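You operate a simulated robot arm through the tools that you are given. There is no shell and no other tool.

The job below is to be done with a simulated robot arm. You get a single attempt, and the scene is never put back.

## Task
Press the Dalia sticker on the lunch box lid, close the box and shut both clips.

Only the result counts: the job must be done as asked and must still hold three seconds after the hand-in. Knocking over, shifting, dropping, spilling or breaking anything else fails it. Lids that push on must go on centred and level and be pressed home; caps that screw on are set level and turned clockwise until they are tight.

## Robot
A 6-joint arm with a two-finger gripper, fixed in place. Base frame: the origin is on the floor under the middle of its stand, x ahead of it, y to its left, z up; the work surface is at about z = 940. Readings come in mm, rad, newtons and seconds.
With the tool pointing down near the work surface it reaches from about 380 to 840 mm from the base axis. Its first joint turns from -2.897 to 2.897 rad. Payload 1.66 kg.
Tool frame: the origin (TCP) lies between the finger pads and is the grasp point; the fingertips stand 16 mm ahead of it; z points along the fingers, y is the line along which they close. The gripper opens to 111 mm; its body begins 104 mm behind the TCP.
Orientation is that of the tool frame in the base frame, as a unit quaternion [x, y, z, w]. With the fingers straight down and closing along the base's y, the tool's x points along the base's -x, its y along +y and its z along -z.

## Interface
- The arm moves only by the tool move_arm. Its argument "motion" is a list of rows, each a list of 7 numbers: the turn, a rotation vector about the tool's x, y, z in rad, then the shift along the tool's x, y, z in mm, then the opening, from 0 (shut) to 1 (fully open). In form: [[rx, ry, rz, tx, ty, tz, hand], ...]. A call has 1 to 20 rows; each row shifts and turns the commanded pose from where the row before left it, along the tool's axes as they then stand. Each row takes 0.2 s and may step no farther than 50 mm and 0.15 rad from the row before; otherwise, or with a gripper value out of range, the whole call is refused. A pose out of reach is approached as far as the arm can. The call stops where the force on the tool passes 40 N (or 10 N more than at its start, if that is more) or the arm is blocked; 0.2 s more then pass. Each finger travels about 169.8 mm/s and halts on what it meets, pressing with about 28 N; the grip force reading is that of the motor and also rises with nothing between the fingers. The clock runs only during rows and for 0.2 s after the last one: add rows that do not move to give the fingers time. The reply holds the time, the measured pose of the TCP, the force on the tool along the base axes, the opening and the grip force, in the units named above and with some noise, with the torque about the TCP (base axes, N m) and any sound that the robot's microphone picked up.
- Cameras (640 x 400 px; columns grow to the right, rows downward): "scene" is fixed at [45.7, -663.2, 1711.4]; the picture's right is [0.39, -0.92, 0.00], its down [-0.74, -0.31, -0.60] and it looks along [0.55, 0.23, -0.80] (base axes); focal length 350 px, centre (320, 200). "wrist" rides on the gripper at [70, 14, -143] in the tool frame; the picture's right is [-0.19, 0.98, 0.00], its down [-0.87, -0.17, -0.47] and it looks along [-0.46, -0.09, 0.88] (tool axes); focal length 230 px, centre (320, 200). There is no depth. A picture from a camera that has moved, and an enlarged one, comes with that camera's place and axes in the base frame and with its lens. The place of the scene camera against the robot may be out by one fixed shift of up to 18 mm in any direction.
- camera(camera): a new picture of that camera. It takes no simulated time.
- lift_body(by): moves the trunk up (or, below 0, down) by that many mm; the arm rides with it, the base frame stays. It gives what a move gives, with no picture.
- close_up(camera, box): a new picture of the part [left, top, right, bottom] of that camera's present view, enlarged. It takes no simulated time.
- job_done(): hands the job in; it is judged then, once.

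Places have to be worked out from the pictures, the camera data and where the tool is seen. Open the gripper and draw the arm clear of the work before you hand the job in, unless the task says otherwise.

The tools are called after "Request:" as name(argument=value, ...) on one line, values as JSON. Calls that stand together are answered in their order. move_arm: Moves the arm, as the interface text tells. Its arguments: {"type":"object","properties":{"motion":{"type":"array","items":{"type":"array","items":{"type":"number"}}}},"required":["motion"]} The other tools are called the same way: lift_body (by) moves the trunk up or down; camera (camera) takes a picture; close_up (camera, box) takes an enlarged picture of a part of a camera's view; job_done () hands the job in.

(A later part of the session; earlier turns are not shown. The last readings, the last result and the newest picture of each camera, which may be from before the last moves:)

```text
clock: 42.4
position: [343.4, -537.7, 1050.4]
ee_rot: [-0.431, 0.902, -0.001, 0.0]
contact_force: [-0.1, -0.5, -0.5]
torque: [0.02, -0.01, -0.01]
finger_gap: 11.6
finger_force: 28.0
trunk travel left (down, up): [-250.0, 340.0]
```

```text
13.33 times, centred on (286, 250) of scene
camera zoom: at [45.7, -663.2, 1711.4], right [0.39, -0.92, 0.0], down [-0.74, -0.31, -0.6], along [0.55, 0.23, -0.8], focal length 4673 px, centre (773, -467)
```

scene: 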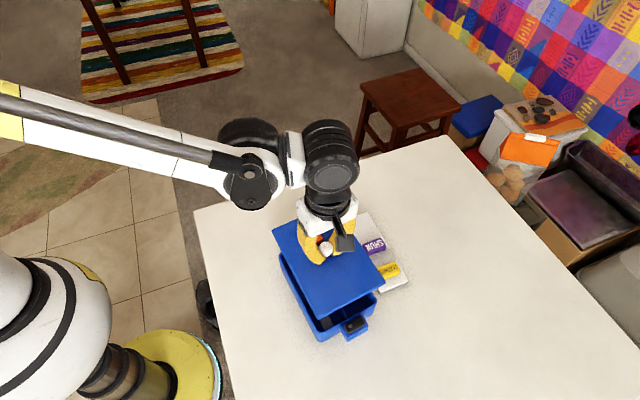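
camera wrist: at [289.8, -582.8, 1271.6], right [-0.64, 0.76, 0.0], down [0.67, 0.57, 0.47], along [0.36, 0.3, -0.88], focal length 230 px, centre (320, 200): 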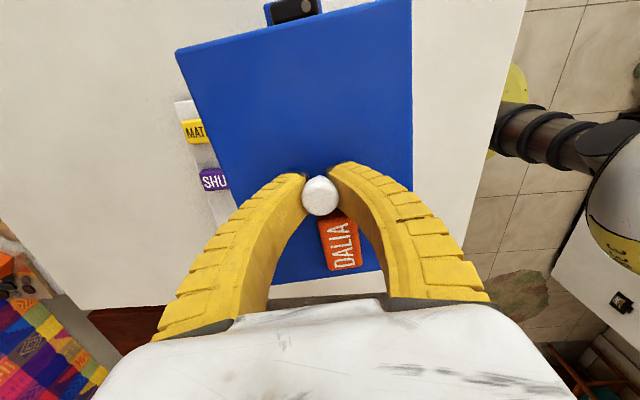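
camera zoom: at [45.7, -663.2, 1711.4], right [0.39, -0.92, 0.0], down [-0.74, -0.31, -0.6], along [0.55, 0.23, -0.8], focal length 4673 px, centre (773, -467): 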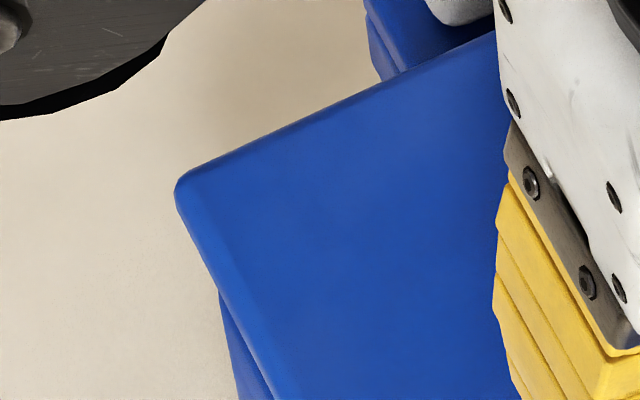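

The finger gap fell from 16.9 to 11.6, so the lid has probably touched something and the fingers slid down the knob. I'll look carefully before moving again.

Request:
camera(camera="wrist")

Request:
close_up(camera="wrist", box=[230, 140, 410, 300])

Request:
close_up(camera="wrist", box=[160, 0, 440, 175])

Request:
close_up(camera="scene", box=[285, 215, 365, 275])

Request:
close_up(camera="scene", box=[325, 300, 389, 340])

```text
taken
camera wrist: at [287.6, -584.1, 1194.1], right [-0.64, 0.77, 0.0], down [0.67, 0.57, 0.47], along [0.36, 0.3, -0.88], focal length 230 px, centre (320, 200)
```

wrist: 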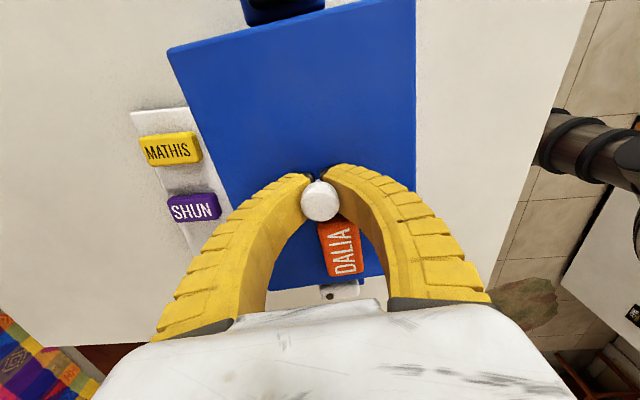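

```text
2.50 times, centred on (320, 220) of wrist
camera zoom: at [287.6, -584.1, 1194.1], right [-0.64, 0.77, 0.0], down [0.67, 0.57, 0.47], along [0.36, 0.3, -0.88], focal length 575 px, centre (320, 150)
```

zoom: 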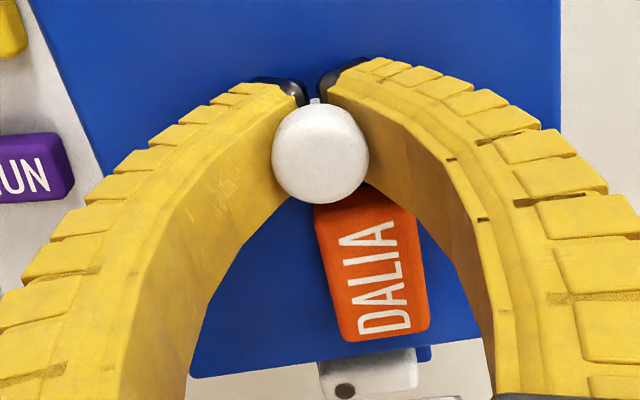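

```text
2.29 times, centred on (300, 88) of wrist
camera zoom: at [287.6, -584.1, 1194.1], right [-0.64, 0.77, 0.0], down [0.67, 0.57, 0.47], along [0.36, 0.3, -0.88], focal length 526 px, centre (366, 457)
```

zoom: 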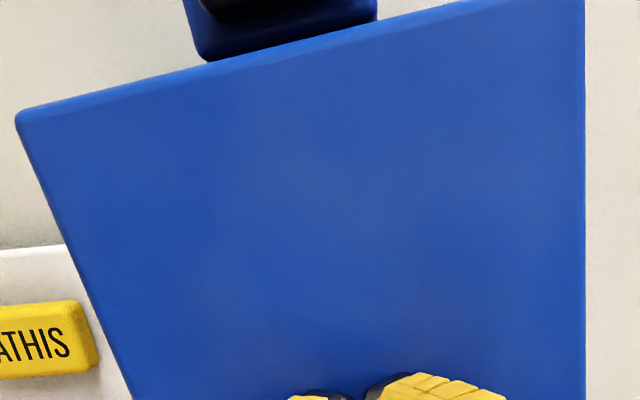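

```text
6.67 times, centred on (325, 245) of scene
camera zoom: at [45.7, -663.2, 1711.4], right [0.39, -0.92, 0.0], down [-0.74, -0.31, -0.6], along [0.55, 0.23, -0.8], focal length 2336 px, centre (287, -100)
```

zoom: 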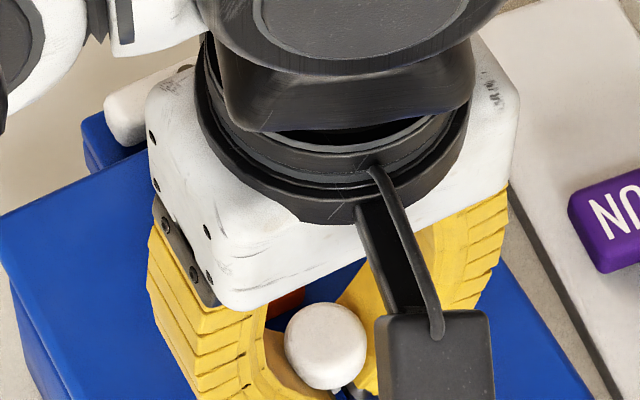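

```text
10.00 times, centred on (357, 320) of scene
camera zoom: at [45.7, -663.2, 1711.4], right [0.39, -0.92, 0.0], down [-0.74, -0.31, -0.6], along [0.55, 0.23, -0.8], focal length 3504 px, centre (-50, -1000)
```

zoom: 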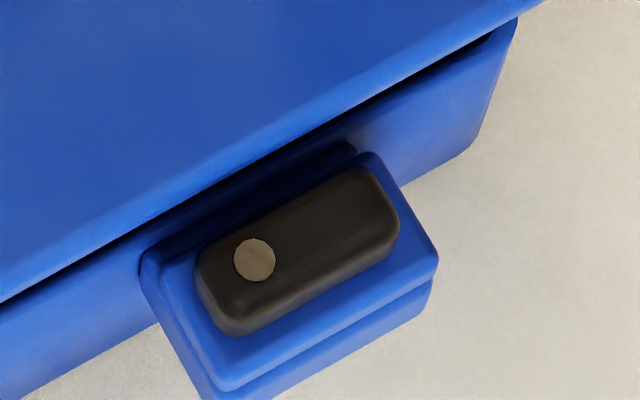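

The lid looks level and centred within about 1 mm, resting on its under-lip at the rim, with the fingertips now around the knob stem. I'll press straight down in small steps and watch the force.

Request:
move_arm(motion=[[0, 0, 0, 0, 0, 1.5, 0.05], [0, 0, 0, 0, 0, 1.5, 0.05], [0, 0, 0, 0, 0, 0, 0.05]])

Request:
close_up(camera="scene", box=[270, 220, 390, 345])

```text
clock: 43.2
position: [342.6, -537.5, 1048.4]
ee_rot: [-0.43, 0.903, 0.0, 0.0]
contact_force: [0.0, 0.4, -0.7]
torque: [-0.03, -0.04, -0.06]
finger_gap: 11.8
finger_force: 28.5
trunk travel left (down, up): [-250.0, 340.0]
```

```text
3.20 times, centred on (330, 282) of scene
camera zoom: at [45.7, -663.2, 1711.4], right [0.39, -0.92, 0.0], down [-0.74, -0.31, -0.6], along [0.55, 0.23, -0.8], focal length 1121 px, centre (288, -64)
```

zoom: 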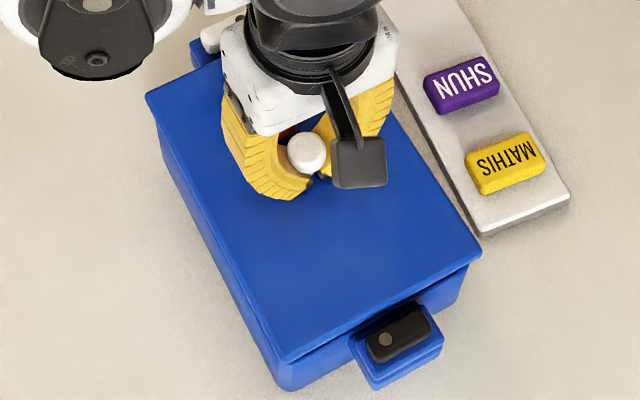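

No force yet, so I'll continue down in small increments.

Request:
move_arm(motion=[[0, 0, 0, 0, 0, 1.5, 0.05], [0, 0, 0, 0, 0, 1.5, 0.05], [0, 0, 0, 0, 0, 0, 0.05]])

Request:
close_up(camera="wrist", box=[230, 140, 410, 300])

Request:
close_up(camera="scene", box=[325, 285, 389, 340])

```text
clock: 44.0
position: [342.8, -538.7, 1045.0]
ee_rot: [-0.43, 0.903, 0.0, 0.0]
contact_force: [-0.8, 0.8, -1.2]
torque: [0.01, 0.01, 0.04]
finger_gap: 11.7
finger_force: 28.1
trunk travel left (down, up): [-250.0, 340.0]
```

```text
2.50 times, centred on (320, 220) of wrist
camera zoom: at [287.5, -584.5, 1188.2], right [-0.64, 0.77, 0.0], down [0.67, 0.57, 0.47], along [0.36, 0.3, -0.88], focal length 575 px, centre (320, 150)
```

zoom: 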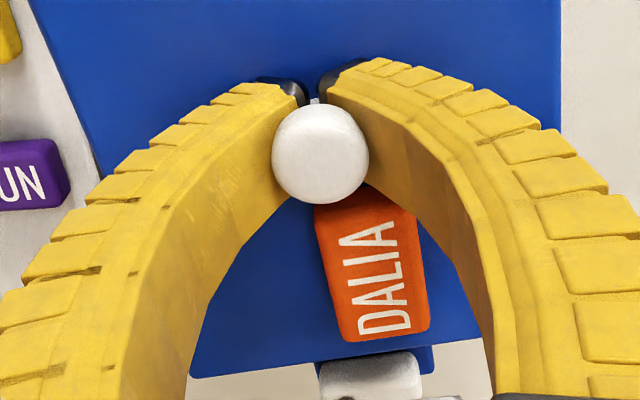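

```text
7.27 times, centred on (357, 312) of scene
camera zoom: at [45.7, -663.2, 1711.4], right [0.39, -0.92, 0.0], down [-0.74, -0.31, -0.6], along [0.55, 0.23, -0.8], focal length 2549 px, centre (51, -618)
```

zoom: 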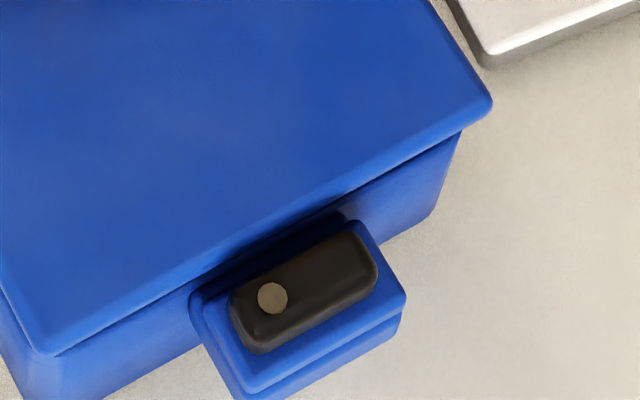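

The lid is still moving down with the gripper, so the earlier change was the fingers slipping from the knob head to its stem. It's now just above the rim, so I'll check corner alignment closely.

Request:
close_up(camera="scene", box=[350, 285, 390, 310])

Request:
close_up(camera="scene", box=[300, 320, 340, 345])

Request:
close_up(camera="scene", box=[270, 240, 310, 265])

Request:
close_up(camera="wrist", box=[250, 0, 330, 50])

```text
16.00 times, centred on (370, 298) of scene
camera zoom: at [45.7, -663.2, 1711.4], right [0.39, -0.92, 0.0], down [-0.74, -0.31, -0.6], along [0.55, 0.23, -0.8], focal length 5607 px, centre (-480, -1360)
```

zoom: 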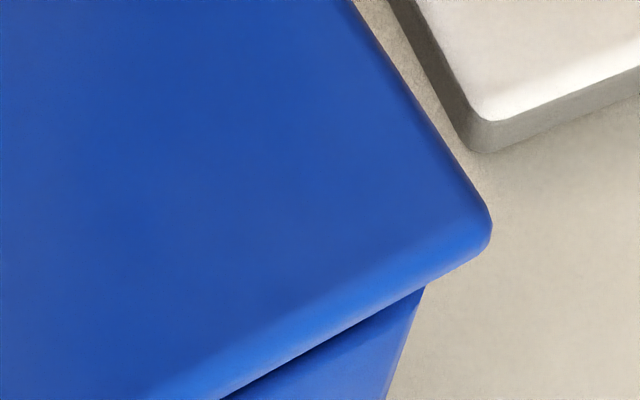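

```text
16.00 times, centred on (320, 332) of scene
camera zoom: at [45.7, -663.2, 1711.4], right [0.39, -0.92, 0.0], down [-0.74, -0.31, -0.6], along [0.55, 0.23, -0.8], focal length 5607 px, centre (320, -1920)
```

zoom: 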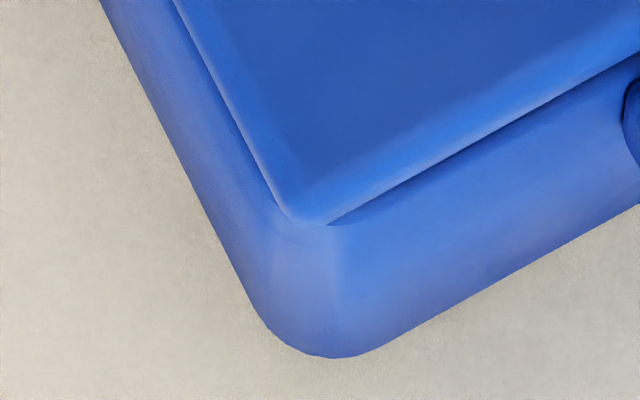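

```text
16.00 times, centred on (290, 252) of scene
camera zoom: at [45.7, -663.2, 1711.4], right [0.39, -0.92, 0.0], down [-0.74, -0.31, -0.6], along [0.55, 0.23, -0.8], focal length 5607 px, centre (800, -640)
```

zoom: 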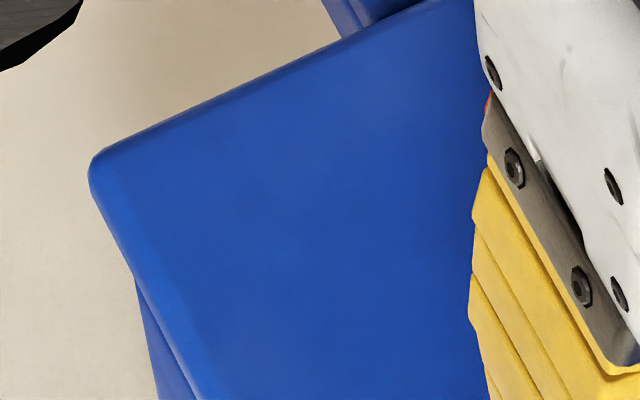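

```text
8.00 times, centred on (290, 25) of wrist
camera zoom: at [287.5, -584.5, 1188.2], right [-0.64, 0.77, 0.0], down [0.67, 0.57, 0.47], along [0.36, 0.3, -0.88], focal length 1841 px, centre (560, 1600)
```

zoom: 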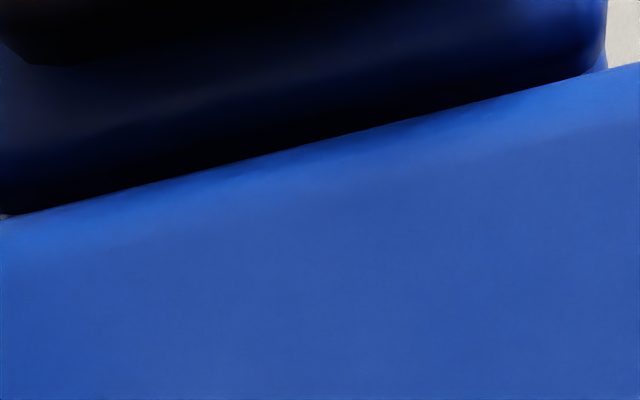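

By several measures the alignment is within about 1 mm. I'll apply a 0.4 mm tweak and keep lowering gently, watching for contact.

Request:
move_arm(motion=[[0, 0, 0, 0, 0.4, 1, 0.05], [0, 0, 0, 0, 0, 1.5, 0.05], [0, 0, 0, 0, 0, 0, 0.05]])

Request:
close_up(camera="scene", box=[300, 285, 390, 345])

```text
clock: 44.8
position: [342.1, -538.8, 1042.3]
ee_rot: [-0.43, 0.903, 0.001, 0.0]
contact_force: [-0.5, -0.8, -0.5]
torque: [0.0, 0.0, 0.0]
finger_gap: 11.3
finger_force: 27.6
trunk travel left (down, up): [-250.0, 340.0]
```

```text
6.67 times, centred on (345, 315) of scene
camera zoom: at [45.7, -663.2, 1711.4], right [0.39, -0.92, 0.0], down [-0.74, -0.31, -0.6], along [0.55, 0.23, -0.8], focal length 2336 px, centre (153, -567)
```

zoom: 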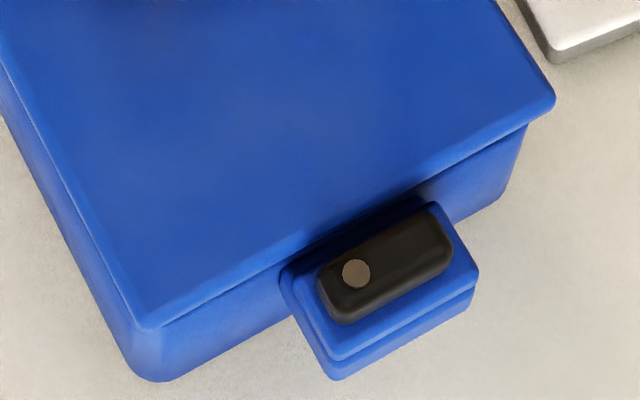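

Still no contact, so I'll continue lowering.

Request:
move_arm(motion=[[0, 0, 0, 0, 0, 1.5, 0.05], [0, 0, 0, 0, 0, 1.5, 0.05], [0, 0, 0, 0, 0, 0, 0.05]])

Request:
close_up(camera="scene", box=[300, 285, 390, 345])

```text
clock: 45.6
position: [342.9, -538.8, 1038.9]
ee_rot: [-0.43, 0.903, 0.0, 0.0]
contact_force: [-0.7, -0.1, -1.4]
torque: [-0.02, -0.03, 0.0]
finger_gap: 11.5
finger_force: 28.0
trunk travel left (down, up): [-250.0, 340.0]
```

```text
6.67 times, centred on (345, 315) of scene
camera zoom: at [45.7, -663.2, 1711.4], right [0.39, -0.92, 0.0], down [-0.74, -0.31, -0.6], along [0.55, 0.23, -0.8], focal length 2336 px, centre (153, -567)
```

zoom: 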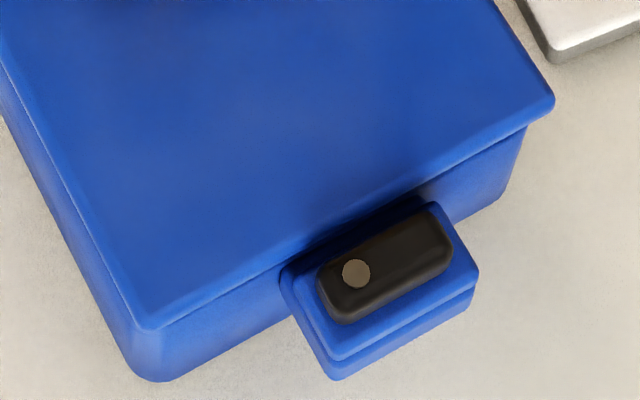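

The lid has stopped descending and appears to rest on the rim while the fingers slide along the stem. I'll continue down so the fingertips press the lid home.

Request:
move_arm(motion=[[0, 0, 0, 0, 0, 1.5, 0.05], [0, 0, 0, 0, 0, 1.5, 0.05], [0, 0, 0, 0, 0, 0, 0.05]])

Request:
close_up(camera="scene", box=[300, 285, 390, 345])

Request:
close_up(camera="wrist", box=[230, 140, 410, 300])

```text
clock: 46.4
position: [341.9, -538.3, 1035.4]
ee_rot: [-0.431, 0.903, 0.0, 0.0]
contact_force: [-1.1, 0.0, -0.9]
torque: [-0.04, 0.03, -0.01]
finger_gap: 11.5
finger_force: 27.7
trunk travel left (down, up): [-250.0, 340.0]
```

```text
6.67 times, centred on (345, 315) of scene
camera zoom: at [45.7, -663.2, 1711.4], right [0.39, -0.92, 0.0], down [-0.74, -0.31, -0.6], along [0.55, 0.23, -0.8], focal length 2336 px, centre (153, -567)
```

zoom: 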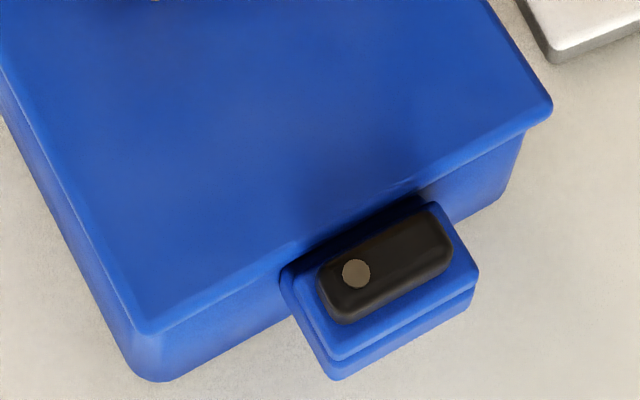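

```text
2.50 times, centred on (320, 220) of wrist
camera zoom: at [286.9, -584.4, 1179.8], right [-0.64, 0.77, 0.0], down [0.67, 0.57, 0.47], along [0.36, 0.3, -0.88], focal length 575 px, centre (320, 150)
```

zoom: 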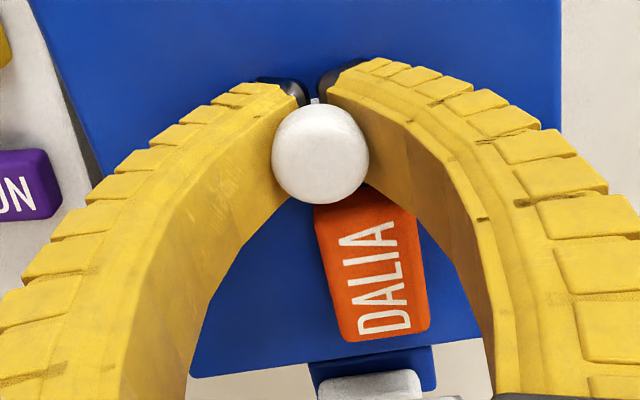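

The wrist view shows the lid still fixed in the gripper and moving down freely with it. I'll continue in small steps until contact.

Request:
move_arm(motion=[[0, 0, 0, 0, 0, 1.5, 0.05], [0, 0, 0, 0, 0, 1.5, 0.05], [0, 0, 0, 0, 0, 0, 0.05]])

Request:
close_up(camera="scene", box=[300, 285, 390, 345])

```text
clock: 47.2
position: [341.8, -539.0, 1032.5]
ee_rot: [-0.432, 0.902, 0.0, 0.0]
contact_force: [0.2, 0.0, 0.0]
torque: [-0.01, -0.02, -0.01]
finger_gap: 11.3
finger_force: 28.2
trunk travel left (down, up): [-250.0, 340.0]
```

```text
6.67 times, centred on (345, 315) of scene
camera zoom: at [45.7, -663.2, 1711.4], right [0.39, -0.92, 0.0], down [-0.74, -0.31, -0.6], along [0.55, 0.23, -0.8], focal length 2336 px, centre (153, -567)
```

zoom: 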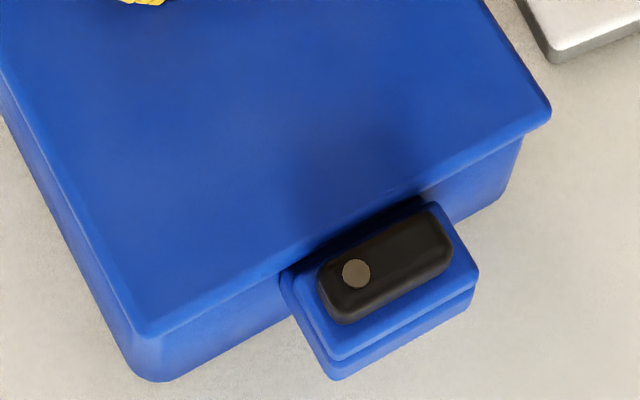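

Request:
move_arm(motion=[[0, 0, 0, 0, 0, 1.2, 0.05], [0, 0, 0, 0, 0, 1.2, 0.05], [0, 0, 0, 0, 0, 0, 0.05]])

Request:
close_up(camera="scene", box=[300, 285, 390, 345])

Request:
close_up(camera="wrist", box=[160, 0, 440, 175])

```text
clock: 48.0
position: [343.0, -537.2, 1031.5]
ee_rot: [-0.431, 0.902, 0.0, 0.0]
contact_force: [0.7, 0.5, -1.0]
torque: [-0.01, 0.04, 0.0]
finger_gap: 11.3
finger_force: 27.5
trunk travel left (down, up): [-250.0, 340.0]
```

```text
6.67 times, centred on (345, 315) of scene
camera zoom: at [45.7, -663.2, 1711.4], right [0.39, -0.92, 0.0], down [-0.74, -0.31, -0.6], along [0.55, 0.23, -0.8], focal length 2336 px, centre (153, -567)
```

zoom: 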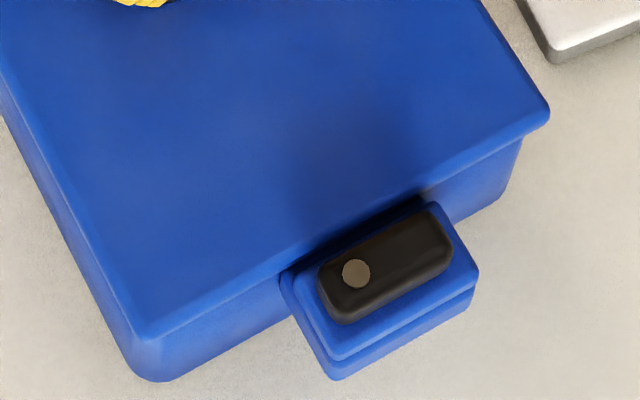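

```text
2.29 times, centred on (300, 88) of wrist
camera zoom: at [286.7, -584.2, 1174.8], right [-0.64, 0.77, 0.0], down [0.67, 0.57, 0.47], along [0.36, 0.3, -0.88], focal length 526 px, centre (366, 457)
```

zoom: 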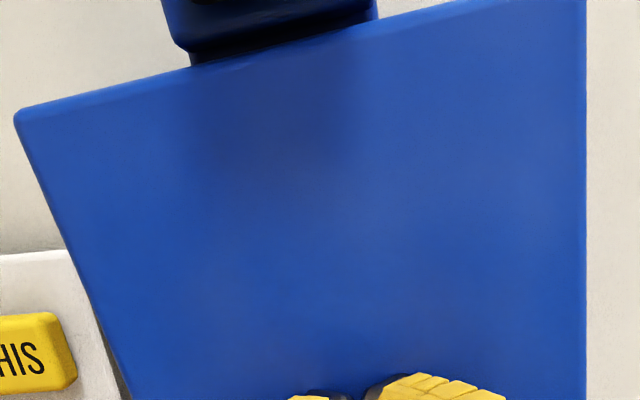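

The ledge measures symmetric about the lid centre (tool y +0.35 against +0.5), so sideways alignment is good. I'll continue down.

Request:
move_arm(motion=[[0, 0, 0, 0, 0, 1.2, 0.05], [0, 0, 0, 0, 0, 1.2, 0.05], [0, 0, 0, 0, 0, 0, 0.05]])

```text
clock: 48.8
position: [344.0, -537.4, 1028.9]
ee_rot: [-0.431, 0.902, -0.001, 0.0]
contact_force: [9.4, 0.6, 5.6]
torque: [-0.02, 0.08, 0.14]
finger_gap: 11.2
finger_force: 28.1
trunk travel left (down, up): [-250.0, 340.0]
heard: snap
```

I heard a snap and felt some lateral force. I'll look at the state of the lid.

Request:
close_up(camera="scene", box=[270, 220, 390, 345])

Request:
close_up(camera="scene", box=[300, 285, 390, 345])

Request:
close_up(camera="wrist", box=[160, 0, 440, 175])

Request:
camera(camera="wrist")

```text
3.20 times, centred on (330, 282) of scene
camera zoom: at [45.7, -663.2, 1711.4], right [0.39, -0.92, 0.0], down [-0.74, -0.31, -0.6], along [0.55, 0.23, -0.8], focal length 1121 px, centre (288, -64)
```

zoom: 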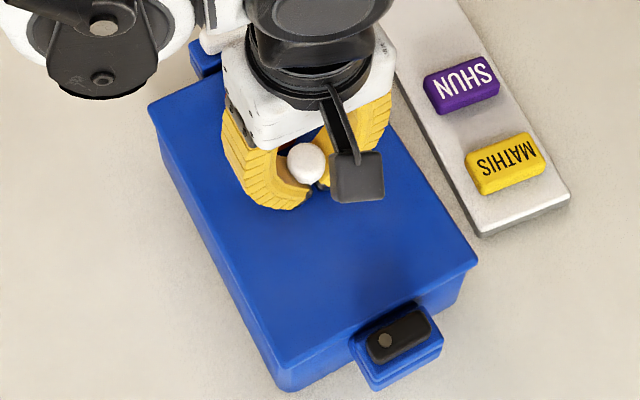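

```text
6.67 times, centred on (345, 315) of scene
camera zoom: at [45.7, -663.2, 1711.4], right [0.39, -0.92, 0.0], down [-0.74, -0.31, -0.6], along [0.55, 0.23, -0.8], focal length 2336 px, centre (153, -567)
```

zoom: 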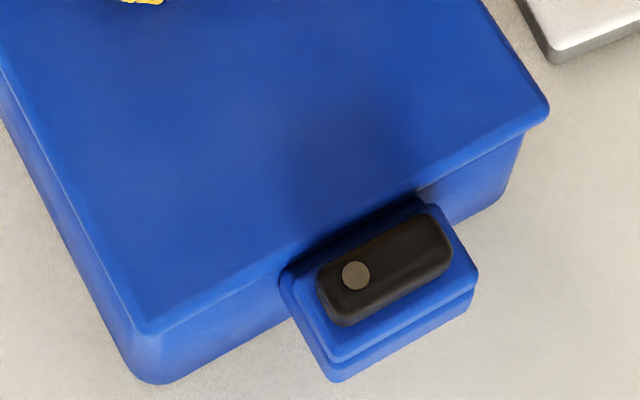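

```text
2.29 times, centred on (300, 88) of wrist
camera zoom: at [288.2, -583.7, 1172.8], right [-0.64, 0.76, 0.0], down [0.67, 0.57, 0.47], along [0.36, 0.3, -0.88], focal length 526 px, centre (366, 457)
```

zoom: 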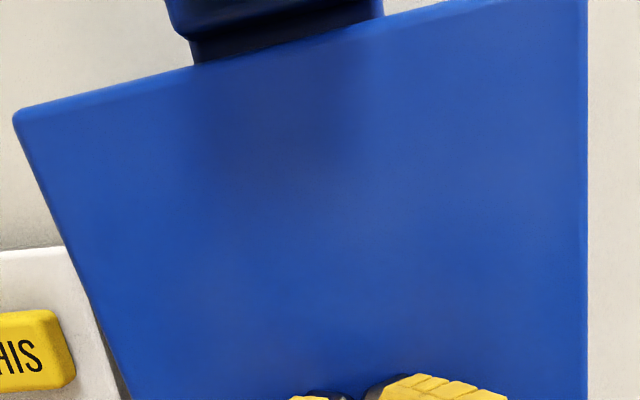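

```text
taken
camera wrist: at [288.2, -583.7, 1172.8], right [-0.64, 0.76, 0.0], down [0.67, 0.57, 0.47], along [0.36, 0.3, -0.88], focal length 230 px, centre (320, 200)
```

wrist: 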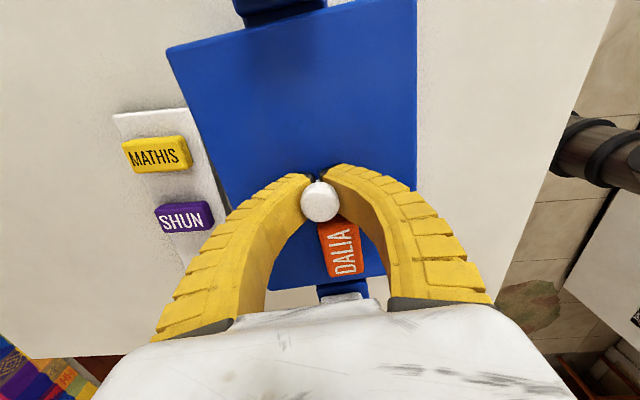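

The box may have shifted about 1 mm, and the snap suggests the lid has engaged. I'll release the knob gently, rise, and inspect the seating.

Request:
move_arm(motion=[[0, 0, 0, 0, 0, 0, 0.15], [0, 0, 0, 0, 0, 0, 0.3], [0, 0, 0, 0, 0, 0, 0.4], [0, 0, 0, 0, 0, 0, 0.4], [0, 0, 0, 0, 0, -20, 0.4], [0, 0, 0, 0, 0, -40, 0.4], [0, 0, 0, 0, 0, -40, 0.4], [0, 0, 0, 0, 0, 0, 0.4]])

Request:
camera(camera="wrist")

Request:
close_up(camera="scene", box=[270, 220, 390, 345])

```text
clock: 50.6
position: [343.5, -537.5, 1128.5]
ee_rot: [-0.43, 0.903, 0.0, -0.001]
contact_force: [0.2, -0.2, -0.4]
torque: [0.0, 0.01, 0.02]
finger_gap: 46.7
finger_force: 1.0
trunk travel left (down, up): [-250.0, 340.0]
```

```text
taken
camera wrist: at [287.8, -583.7, 1272.3], right [-0.64, 0.77, 0.0], down [0.67, 0.57, 0.47], along [0.36, 0.3, -0.88], focal length 230 px, centre (320, 200)
```

wrist: 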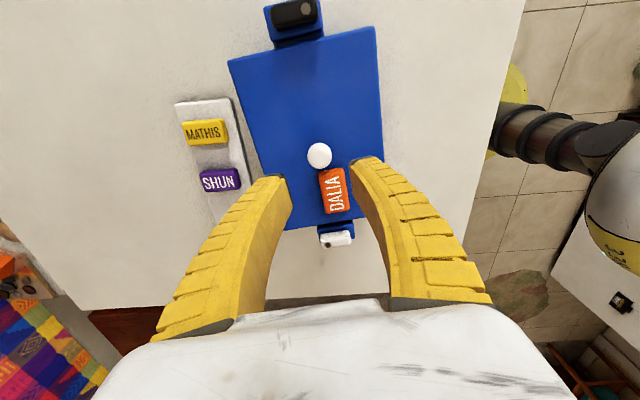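

```text
3.20 times, centred on (330, 282) of scene
camera zoom: at [45.7, -663.2, 1711.4], right [0.39, -0.92, 0.0], down [-0.74, -0.31, -0.6], along [0.55, 0.23, -0.8], focal length 1121 px, centre (288, -64)
```

zoom: 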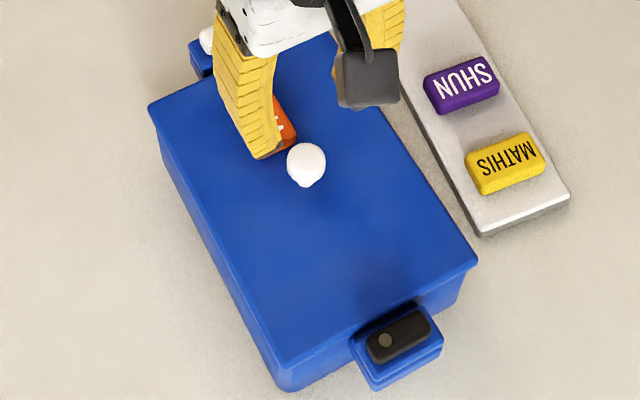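

The whole lid with both clips is now in view. I'll zoom in to check centring and gaps.

Request:
close_up(camera="wrist", box=[210, 0, 400, 119])

Request:
close_up(camera="wrist", box=[270, 160, 390, 260])

Request:
close_up(camera="scene", box=[325, 285, 389, 340])

Request:
close_up(camera="scene", box=[270, 220, 334, 275])

```text
3.36 times, centred on (305, 60) of wrist
camera zoom: at [287.8, -583.7, 1272.3], right [-0.64, 0.77, 0.0], down [0.67, 0.57, 0.47], along [0.36, 0.3, -0.88], focal length 773 px, centre (370, 672)
```

zoom: 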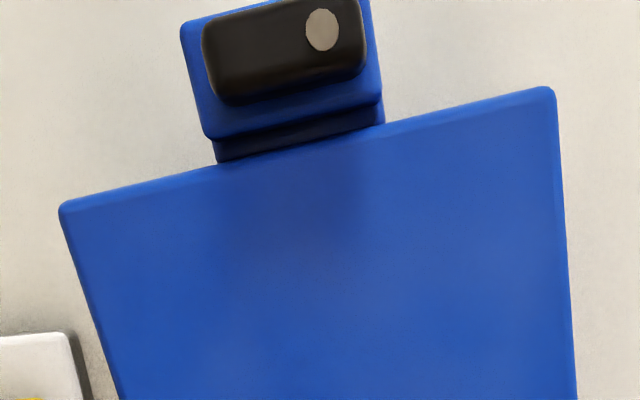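

```text
4.00 times, centred on (330, 210) of wrist
camera zoom: at [287.8, -583.7, 1272.3], right [-0.64, 0.77, 0.0], down [0.67, 0.57, 0.47], along [0.36, 0.3, -0.88], focal length 920 px, centre (280, 160)
```

zoom: 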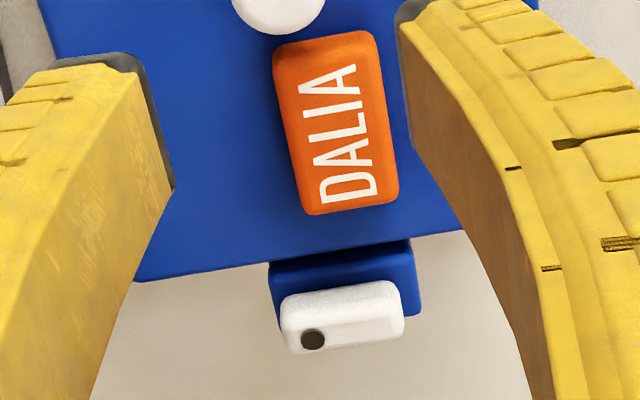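

```text
7.27 times, centred on (357, 312) of scene
camera zoom: at [45.7, -663.2, 1711.4], right [0.39, -0.92, 0.0], down [-0.74, -0.31, -0.6], along [0.55, 0.23, -0.8], focal length 2549 px, centre (51, -618)
```

zoom: 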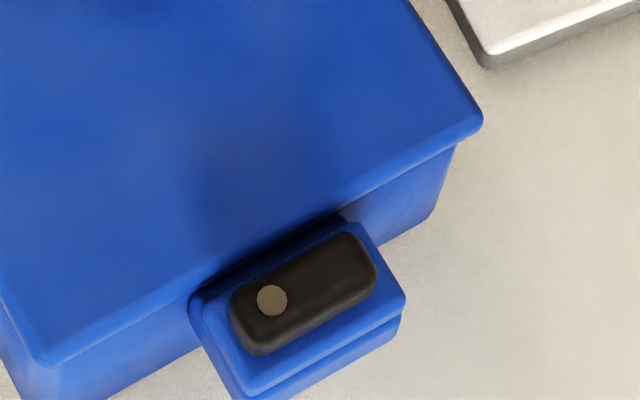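

```text
7.27 times, centred on (302, 248) of scene
camera zoom: at [45.7, -663.2, 1711.4], right [0.39, -0.92, 0.0], down [-0.74, -0.31, -0.6], along [0.55, 0.23, -0.8], focal length 2549 px, centre (451, -146)
```

zoom: 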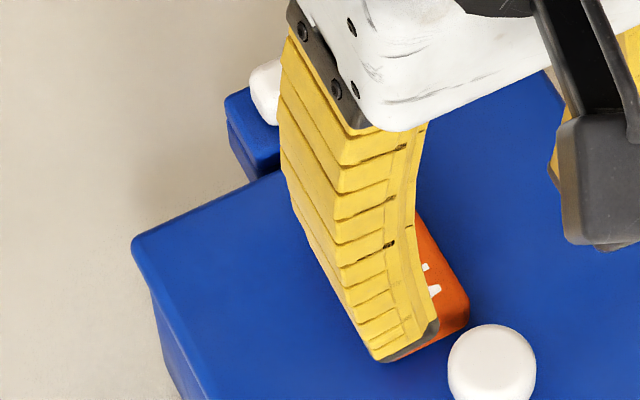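

The pins' midpoint (0.9,0.15) and the lid centre (1.06,-0.06) agree within 0.3 mm, so the lid is centred. I'll straddle the knob and press the lid evenly with both fingertips to make sure it's home.

Request:
move_arm(motion=[[0, 0, 0, 1, 0, 30, 0.4], [0, 0, 0, 0, 0, 35, 0.4], [0, 0, 0, 0, 0, 18, 0.4], [0, 0, 0, 0, 0, 2, 0.4], [0, 0, 0, 0, 0, 2, 0.4], [0, 0, 0, 0, 0, 0, 0.4]])

```text
clock: 52.0
position: [343.5, -538.1, 1041.2]
ee_rot: [-0.431, 0.902, 0.0, -0.001]
contact_force: [0.0, -0.5, 0.1]
torque: [0.02, 0.02, -0.02]
finger_gap: 46.7
finger_force: 1.7
trunk travel left (down, up): [-250.0, 340.0]
```

Request:
move_arm(motion=[[0, 0, 0, 0, 0, 2, 0.4], [0, 0, 0, 0, 0, 1.5, 0.4], [0, 0, 0, 0, 0, 0, 0.4]])

```text
clock: 52.8
position: [341.8, -537.7, 1038.8]
ee_rot: [-0.431, 0.903, 0.0, 0.0]
contact_force: [-0.5, -0.4, 0.9]
torque: [0.0, 0.0, -0.01]
finger_gap: 46.6
finger_force: 1.6
trunk travel left (down, up): [-250.0, 340.0]
```

Request:
move_arm(motion=[[0, 0, 0, 0, 0, 1.5, 0.4], [0, 0, 0, 0, 0, 1.5, 0.4], [0, 0, 0, 0, 0, 0, 0.4]])

```text
clock: 53.6
position: [340.8, -537.8, 1034.8]
ee_rot: [-0.431, 0.902, 0.001, -0.001]
contact_force: [0.5, 0.8, 5.3]
torque: [-0.01, 0.04, 0.03]
finger_gap: 42.8
finger_force: 0.6
trunk travel left (down, up): [-250.0, 340.0]
```

Contact at z≈1035, so the lid top is near 1018–1019. I'll press harder in 1 mm steps.

Request:
move_arm(motion=[[0, 0, 0, 0, 0, 1, 0.4], [0, 0, 0, 0, 0, 1, 0.4], [0, 0, 0, 0, 0, 0, 0.4]])

```text
clock: 54.4
position: [340.8, -537.7, 1033.4]
ee_rot: [-0.43, 0.903, -0.002, 0.001]
contact_force: [0.2, -0.9, 12.8]
torque: [-0.04, -0.07, -0.04]
finger_gap: 44.1
finger_force: 0.0
trunk travel left (down, up): [-250.0, 340.0]
```

Request:
move_arm(motion=[[0, 0, 0, 0, 0, 1, 0.4], [0, 0, 0, 0, 0, 1, 0.4], [0, 0, 0, 0, 0, 1, 0.4], [0, 0, 0, 0, 0, 0, 0.4]])

```text
clock: 55.4
position: [341.0, -537.3, 1031.5]
ee_rot: [-0.431, 0.903, -0.001, 0.0]
contact_force: [-1.2, 1.4, 20.7]
torque: [0.01, 0.04, 0.04]
finger_gap: 44.3
finger_force: 0.1
trunk travel left (down, up): [-250.0, 340.0]
```

Request:
move_arm(motion=[[0, 0, 0, 0, 0, 1, 0.4], [0, 0, 0, 0, 0, 1, 0.4], [0, 0, 0, 0, 0, 0, 0.4], [0, 0, 0, 0, 0, 0, 0.4]])

```text
clock: 56.4
position: [340.7, -537.6, 1029.5]
ee_rot: [-0.431, 0.903, -0.002, 0.001]
contact_force: [-3.1, 1.8, 18.3]
torque: [0.24, 0.29, -0.02]
finger_gap: 40.8
finger_force: 0.0
trunk travel left (down, up): [-250.0, 340.0]
```

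The force levelled off as the fingers slid in slightly, with no new snap. I'll lift and check the lid's height and level.

Request:
move_arm(motion=[[0, 0, 0, 0, 0, -8, 0.4], [0, 0, 0, 0, 0, -40, 0.5], [0, 0, 0, 0, 0, -45, 0.6], [0, 0, 0, 0, 0, -40, 1], [0, 0, 0, 0, 0, 0, 1], [0, 0, 0, 0, 0, 0, 1]])

Request:
camera(camera="wrist")

Request:
close_up(camera="scene", box=[300, 285, 390, 345])

Request:
close_up(camera="scene", box=[270, 230, 334, 270])

```text
clock: 57.8
position: [341.8, -541.1, 1160.7]
ee_rot: [-0.43, 0.903, -0.001, 0.0]
contact_force: [0.4, 0.4, 1.0]
torque: [0.0, -0.01, 0.0]
finger_gap: 111.1
finger_force: 0.0
trunk travel left (down, up): [-250.0, 340.0]
```

```text
taken
camera wrist: at [286.0, -587.3, 1304.1], right [-0.64, 0.77, 0.0], down [0.67, 0.57, 0.47], along [0.36, 0.3, -0.88], focal length 230 px, centre (320, 200)
```

wrist: 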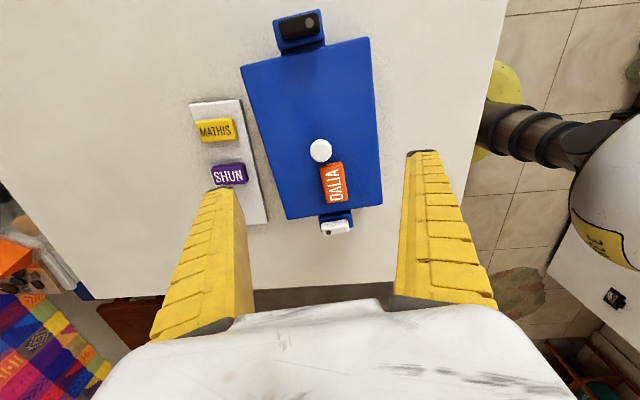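

```text
6.67 times, centred on (345, 315) of scene
camera zoom: at [45.7, -663.2, 1711.4], right [0.39, -0.92, 0.0], down [-0.74, -0.31, -0.6], along [0.55, 0.23, -0.8], focal length 2336 px, centre (153, -567)
```

zoom: 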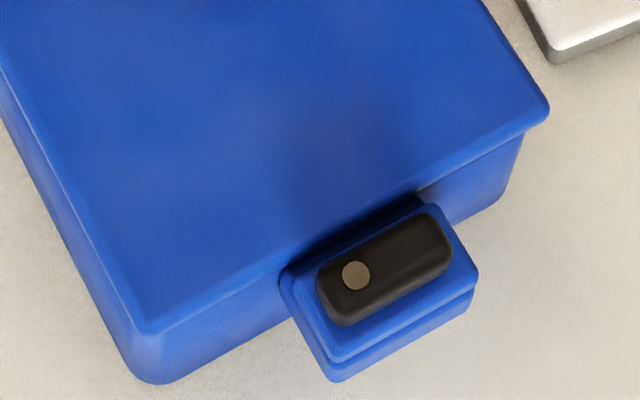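

```text
10.00 times, centred on (302, 250) of scene
camera zoom: at [45.7, -663.2, 1711.4], right [0.39, -0.92, 0.0], down [-0.74, -0.31, -0.6], along [0.55, 0.23, -0.8], focal length 3504 px, centre (500, -300)
```

zoom: 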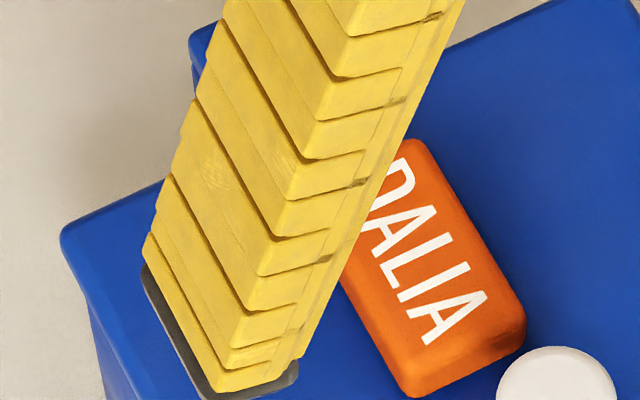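

I'll take a clean zoom of the whole lid and clips to check level.

Request:
close_up(camera="wrist", box=[230, 0, 400, 106])

Request:
close_up(camera="wrist", box=[240, 130, 400, 240])

```text
3.76 times, centred on (315, 53) of wrist
camera zoom: at [286.0, -587.3, 1304.1], right [-0.64, 0.77, 0.0], down [0.67, 0.57, 0.47], along [0.36, 0.3, -0.88], focal length 866 px, centre (339, 753)
```

zoom: 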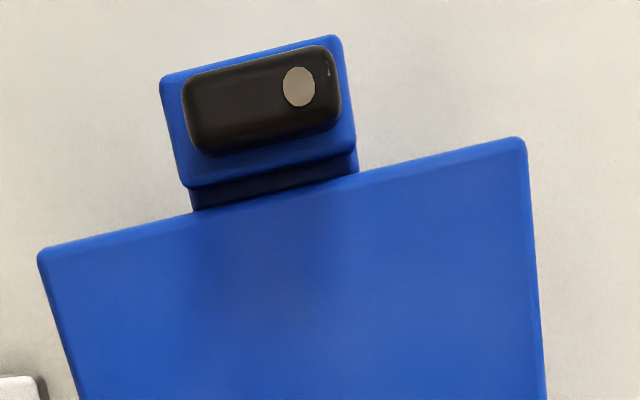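

```text
3.64 times, centred on (320, 185) of wrist
camera zoom: at [286.0, -587.3, 1304.1], right [-0.64, 0.77, 0.0], down [0.67, 0.57, 0.47], along [0.36, 0.3, -0.88], focal length 837 px, centre (320, 254)
```

zoom: 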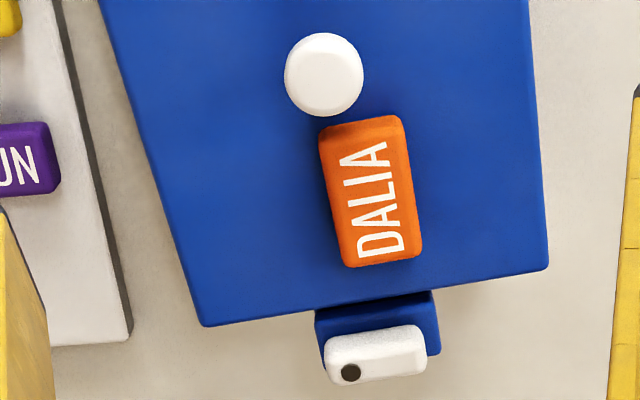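

The lid measures level and centred. Next are the clips: each bar (about 36×14 mm, pin near one end) must swing 90° over the lid. I'll close the fingers as a pusher and move to the outer side of the black clip's free end.

Request:
move_arm(motion=[[0, 0, 0, 37, -4.5, 0, 0.3], [0, 0, 0, 37, -4.5, 0, 0], [0, 0, 0, 37, -4.5, 0, 0], [0, 0, 0, 37.7, -4.6, 0, 0], [0, 0, 0, 0, 0, 35, 0], [0, 0, 0, 0, 0, 30, 0], [0, 0, 0, 0, 0, 0, 0], [0, 0, 0, 0, 0, 0, 0]])

Request:
camera(camera="wrist")

Request:
close_up(camera="scene", box=[310, 270, 410, 370])

```text
clock: 59.6
position: [264.4, -665.3, 1096.0]
ee_rot: [-0.43, 0.903, 0.0, 0.0]
contact_force: [0.0, -0.3, 0.6]
torque: [-0.03, -0.01, 0.01]
finger_gap: 0.0
finger_force: 28.1
trunk travel left (down, up): [-250.0, 340.0]
```

```text
taken
camera wrist: at [209.1, -711.9, 1239.9], right [-0.64, 0.77, 0.0], down [0.67, 0.57, 0.47], along [0.36, 0.3, -0.88], focal length 230 px, centre (320, 200)
```

wrist: 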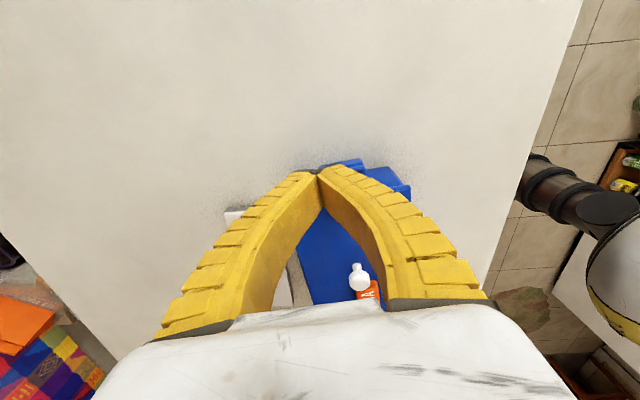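

```text
4.00 times, centred on (360, 320) of scene
camera zoom: at [45.7, -663.2, 1711.4], right [0.39, -0.92, 0.0], down [-0.74, -0.31, -0.6], along [0.55, 0.23, -0.8], focal length 1402 px, centre (160, -280)
```

zoom: 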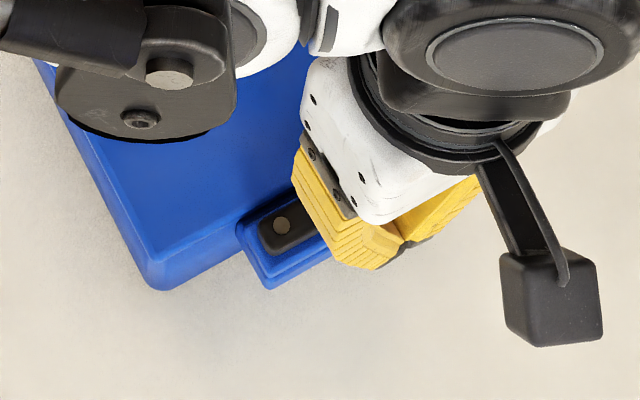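

From the readings the pusher is about 10 mm outside the bar's outer face and clear of the ledge. I'll descend so the tips overlap the bar's height without touching the ledge.

Request:
move_arm(motion=[[0, 0, 0, 0, 0, 25, 0], [0, 0, 0, 0, 0, 15, 0], [0, 0, 0, 0, 0, 8, 0], [0, 0, 0, 0, 0, 0, 0]])

Request:
close_up(camera="scene", box=[310, 280, 400, 350])

```text
clock: 60.6
position: [262.6, -667.4, 1048.6]
ee_rot: [-0.43, 0.903, 0.0, -0.001]
contact_force: [0.1, 0.2, -0.6]
torque: [0.01, 0.0, -0.05]
finger_gap: 0.0
finger_force: 28.2
trunk travel left (down, up): [-250.0, 340.0]
```

```text
5.71 times, centred on (355, 315) of scene
camera zoom: at [45.7, -663.2, 1711.4], right [0.39, -0.92, 0.0], down [-0.74, -0.31, -0.6], along [0.55, 0.23, -0.8], focal length 2002 px, centre (120, -457)
```

zoom: 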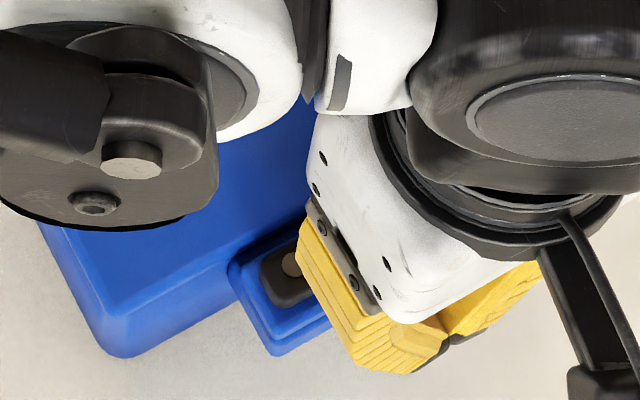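

The tips are at the bar's height and clear of the ledge. I'll push slowly toward the box (tool −x), watching the force.

Request:
move_arm(motion=[[0, 0, 0, -4, 0, 0, 0], [0, 0, 0, -4, 0, 0, 0], [0, 0, 0, -3, 0, 0, 0], [0, 0, 0, -3, 0, 0, 0], [0, 0, 0, 0, 0, 0, 0]])

Request:
close_up(camera="scene", box=[310, 280, 400, 350])

```text
clock: 61.8
position: [272.0, -656.7, 1048.9]
ee_rot: [-0.431, 0.903, 0.0, 0.0]
contact_force: [0.1, -0.7, 1.6]
torque: [0.01, -0.02, 0.04]
finger_gap: 0.0
finger_force: 28.2
trunk travel left (down, up): [-250.0, 340.0]
```

```text
5.71 times, centred on (355, 315) of scene
camera zoom: at [45.7, -663.2, 1711.4], right [0.39, -0.92, 0.0], down [-0.74, -0.31, -0.6], along [0.55, 0.23, -0.8], focal length 2002 px, centre (120, -457)
```

zoom: 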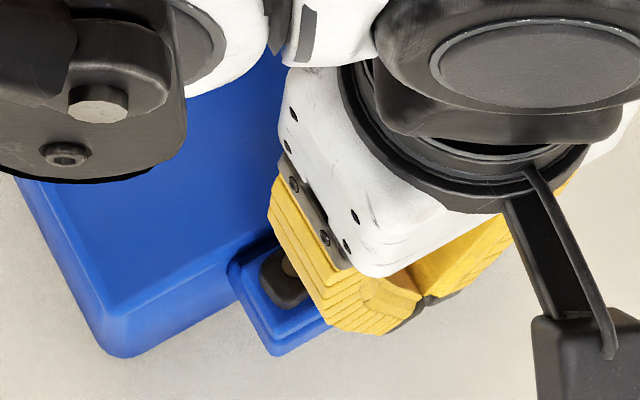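

Request:
move_arm(motion=[[0, 0, 0, -3, 0, 0, 0], [0, 0, 0, -3, 0, 0, 0], [0, 0, 0, -3, 0, 0, 0], [0, 0, 0, 0, 0, 0, 0]])

Request:
close_up(camera="scene", box=[310, 280, 400, 350])

Request:
camera(camera="wrist")

```text
clock: 62.8
position: [277.8, -648.0, 1048.6]
ee_rot: [-0.43, 0.903, 0.0, -0.001]
contact_force: [-0.8, -1.9, 7.1]
torque: [0.06, 0.02, 0.03]
finger_gap: 0.1
finger_force: 27.8
trunk travel left (down, up): [-250.0, 340.0]
```

```text
5.71 times, centred on (355, 315) of scene
camera zoom: at [45.7, -663.2, 1711.4], right [0.39, -0.92, 0.0], down [-0.74, -0.31, -0.6], along [0.55, 0.23, -0.8], focal length 2002 px, centre (120, -457)
```

zoom: 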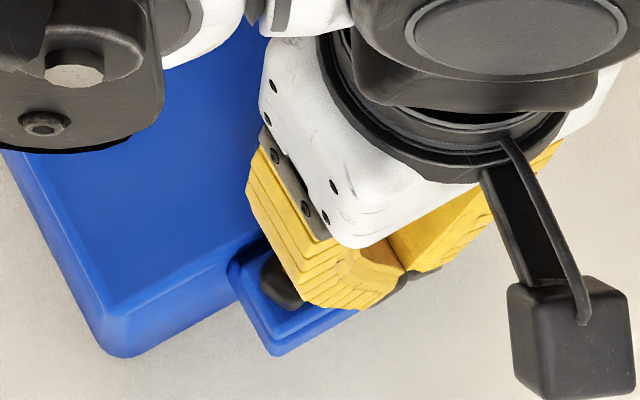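

```text
taken
camera wrist: at [221.6, -693.4, 1192.1], right [-0.64, 0.77, 0.0], down [0.67, 0.57, 0.47], along [0.36, 0.3, -0.88], focal length 230 px, centre (320, 200)
```

wrist: 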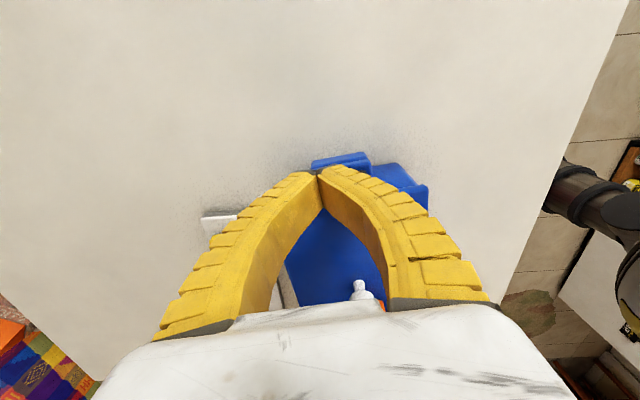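

The 7 N upward force means the tips are riding on the bar's rounded top edge. I'll back off, lower a few mm, and try again.

Request:
move_arm(motion=[[0, 0, 0, 4, 0, 0, 0], [0, 0, 0, 4, 0, 0, 0], [0, 0, 0, 4, 0, 0, 0], [0, 0, 0, 2, 0, 0, 0], [0, 0, 0, 0, 0, 2.5, 0], [0, 0, 0, 0, 0, 2.5, 0], [0, 0, 0, 0, 0, 0, 0]])

Request:
close_up(camera="scene", box=[310, 280, 400, 350])

```text
clock: 64.4
position: [269.1, -658.0, 1042.6]
ee_rot: [-0.431, 0.903, 0.0, 0.0]
contact_force: [0.5, 0.2, 0.2]
torque: [-0.01, 0.02, 0.01]
finger_gap: 0.1
finger_force: 27.5
trunk travel left (down, up): [-250.0, 340.0]
```

```text
5.71 times, centred on (355, 315) of scene
camera zoom: at [45.7, -663.2, 1711.4], right [0.39, -0.92, 0.0], down [-0.74, -0.31, -0.6], along [0.55, 0.23, -0.8], focal length 2002 px, centre (120, -457)
```

zoom: 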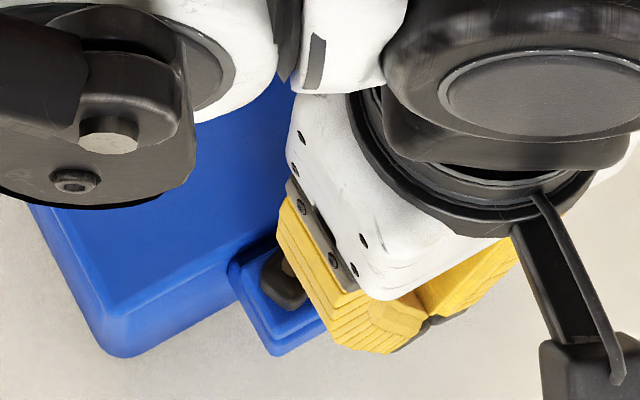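

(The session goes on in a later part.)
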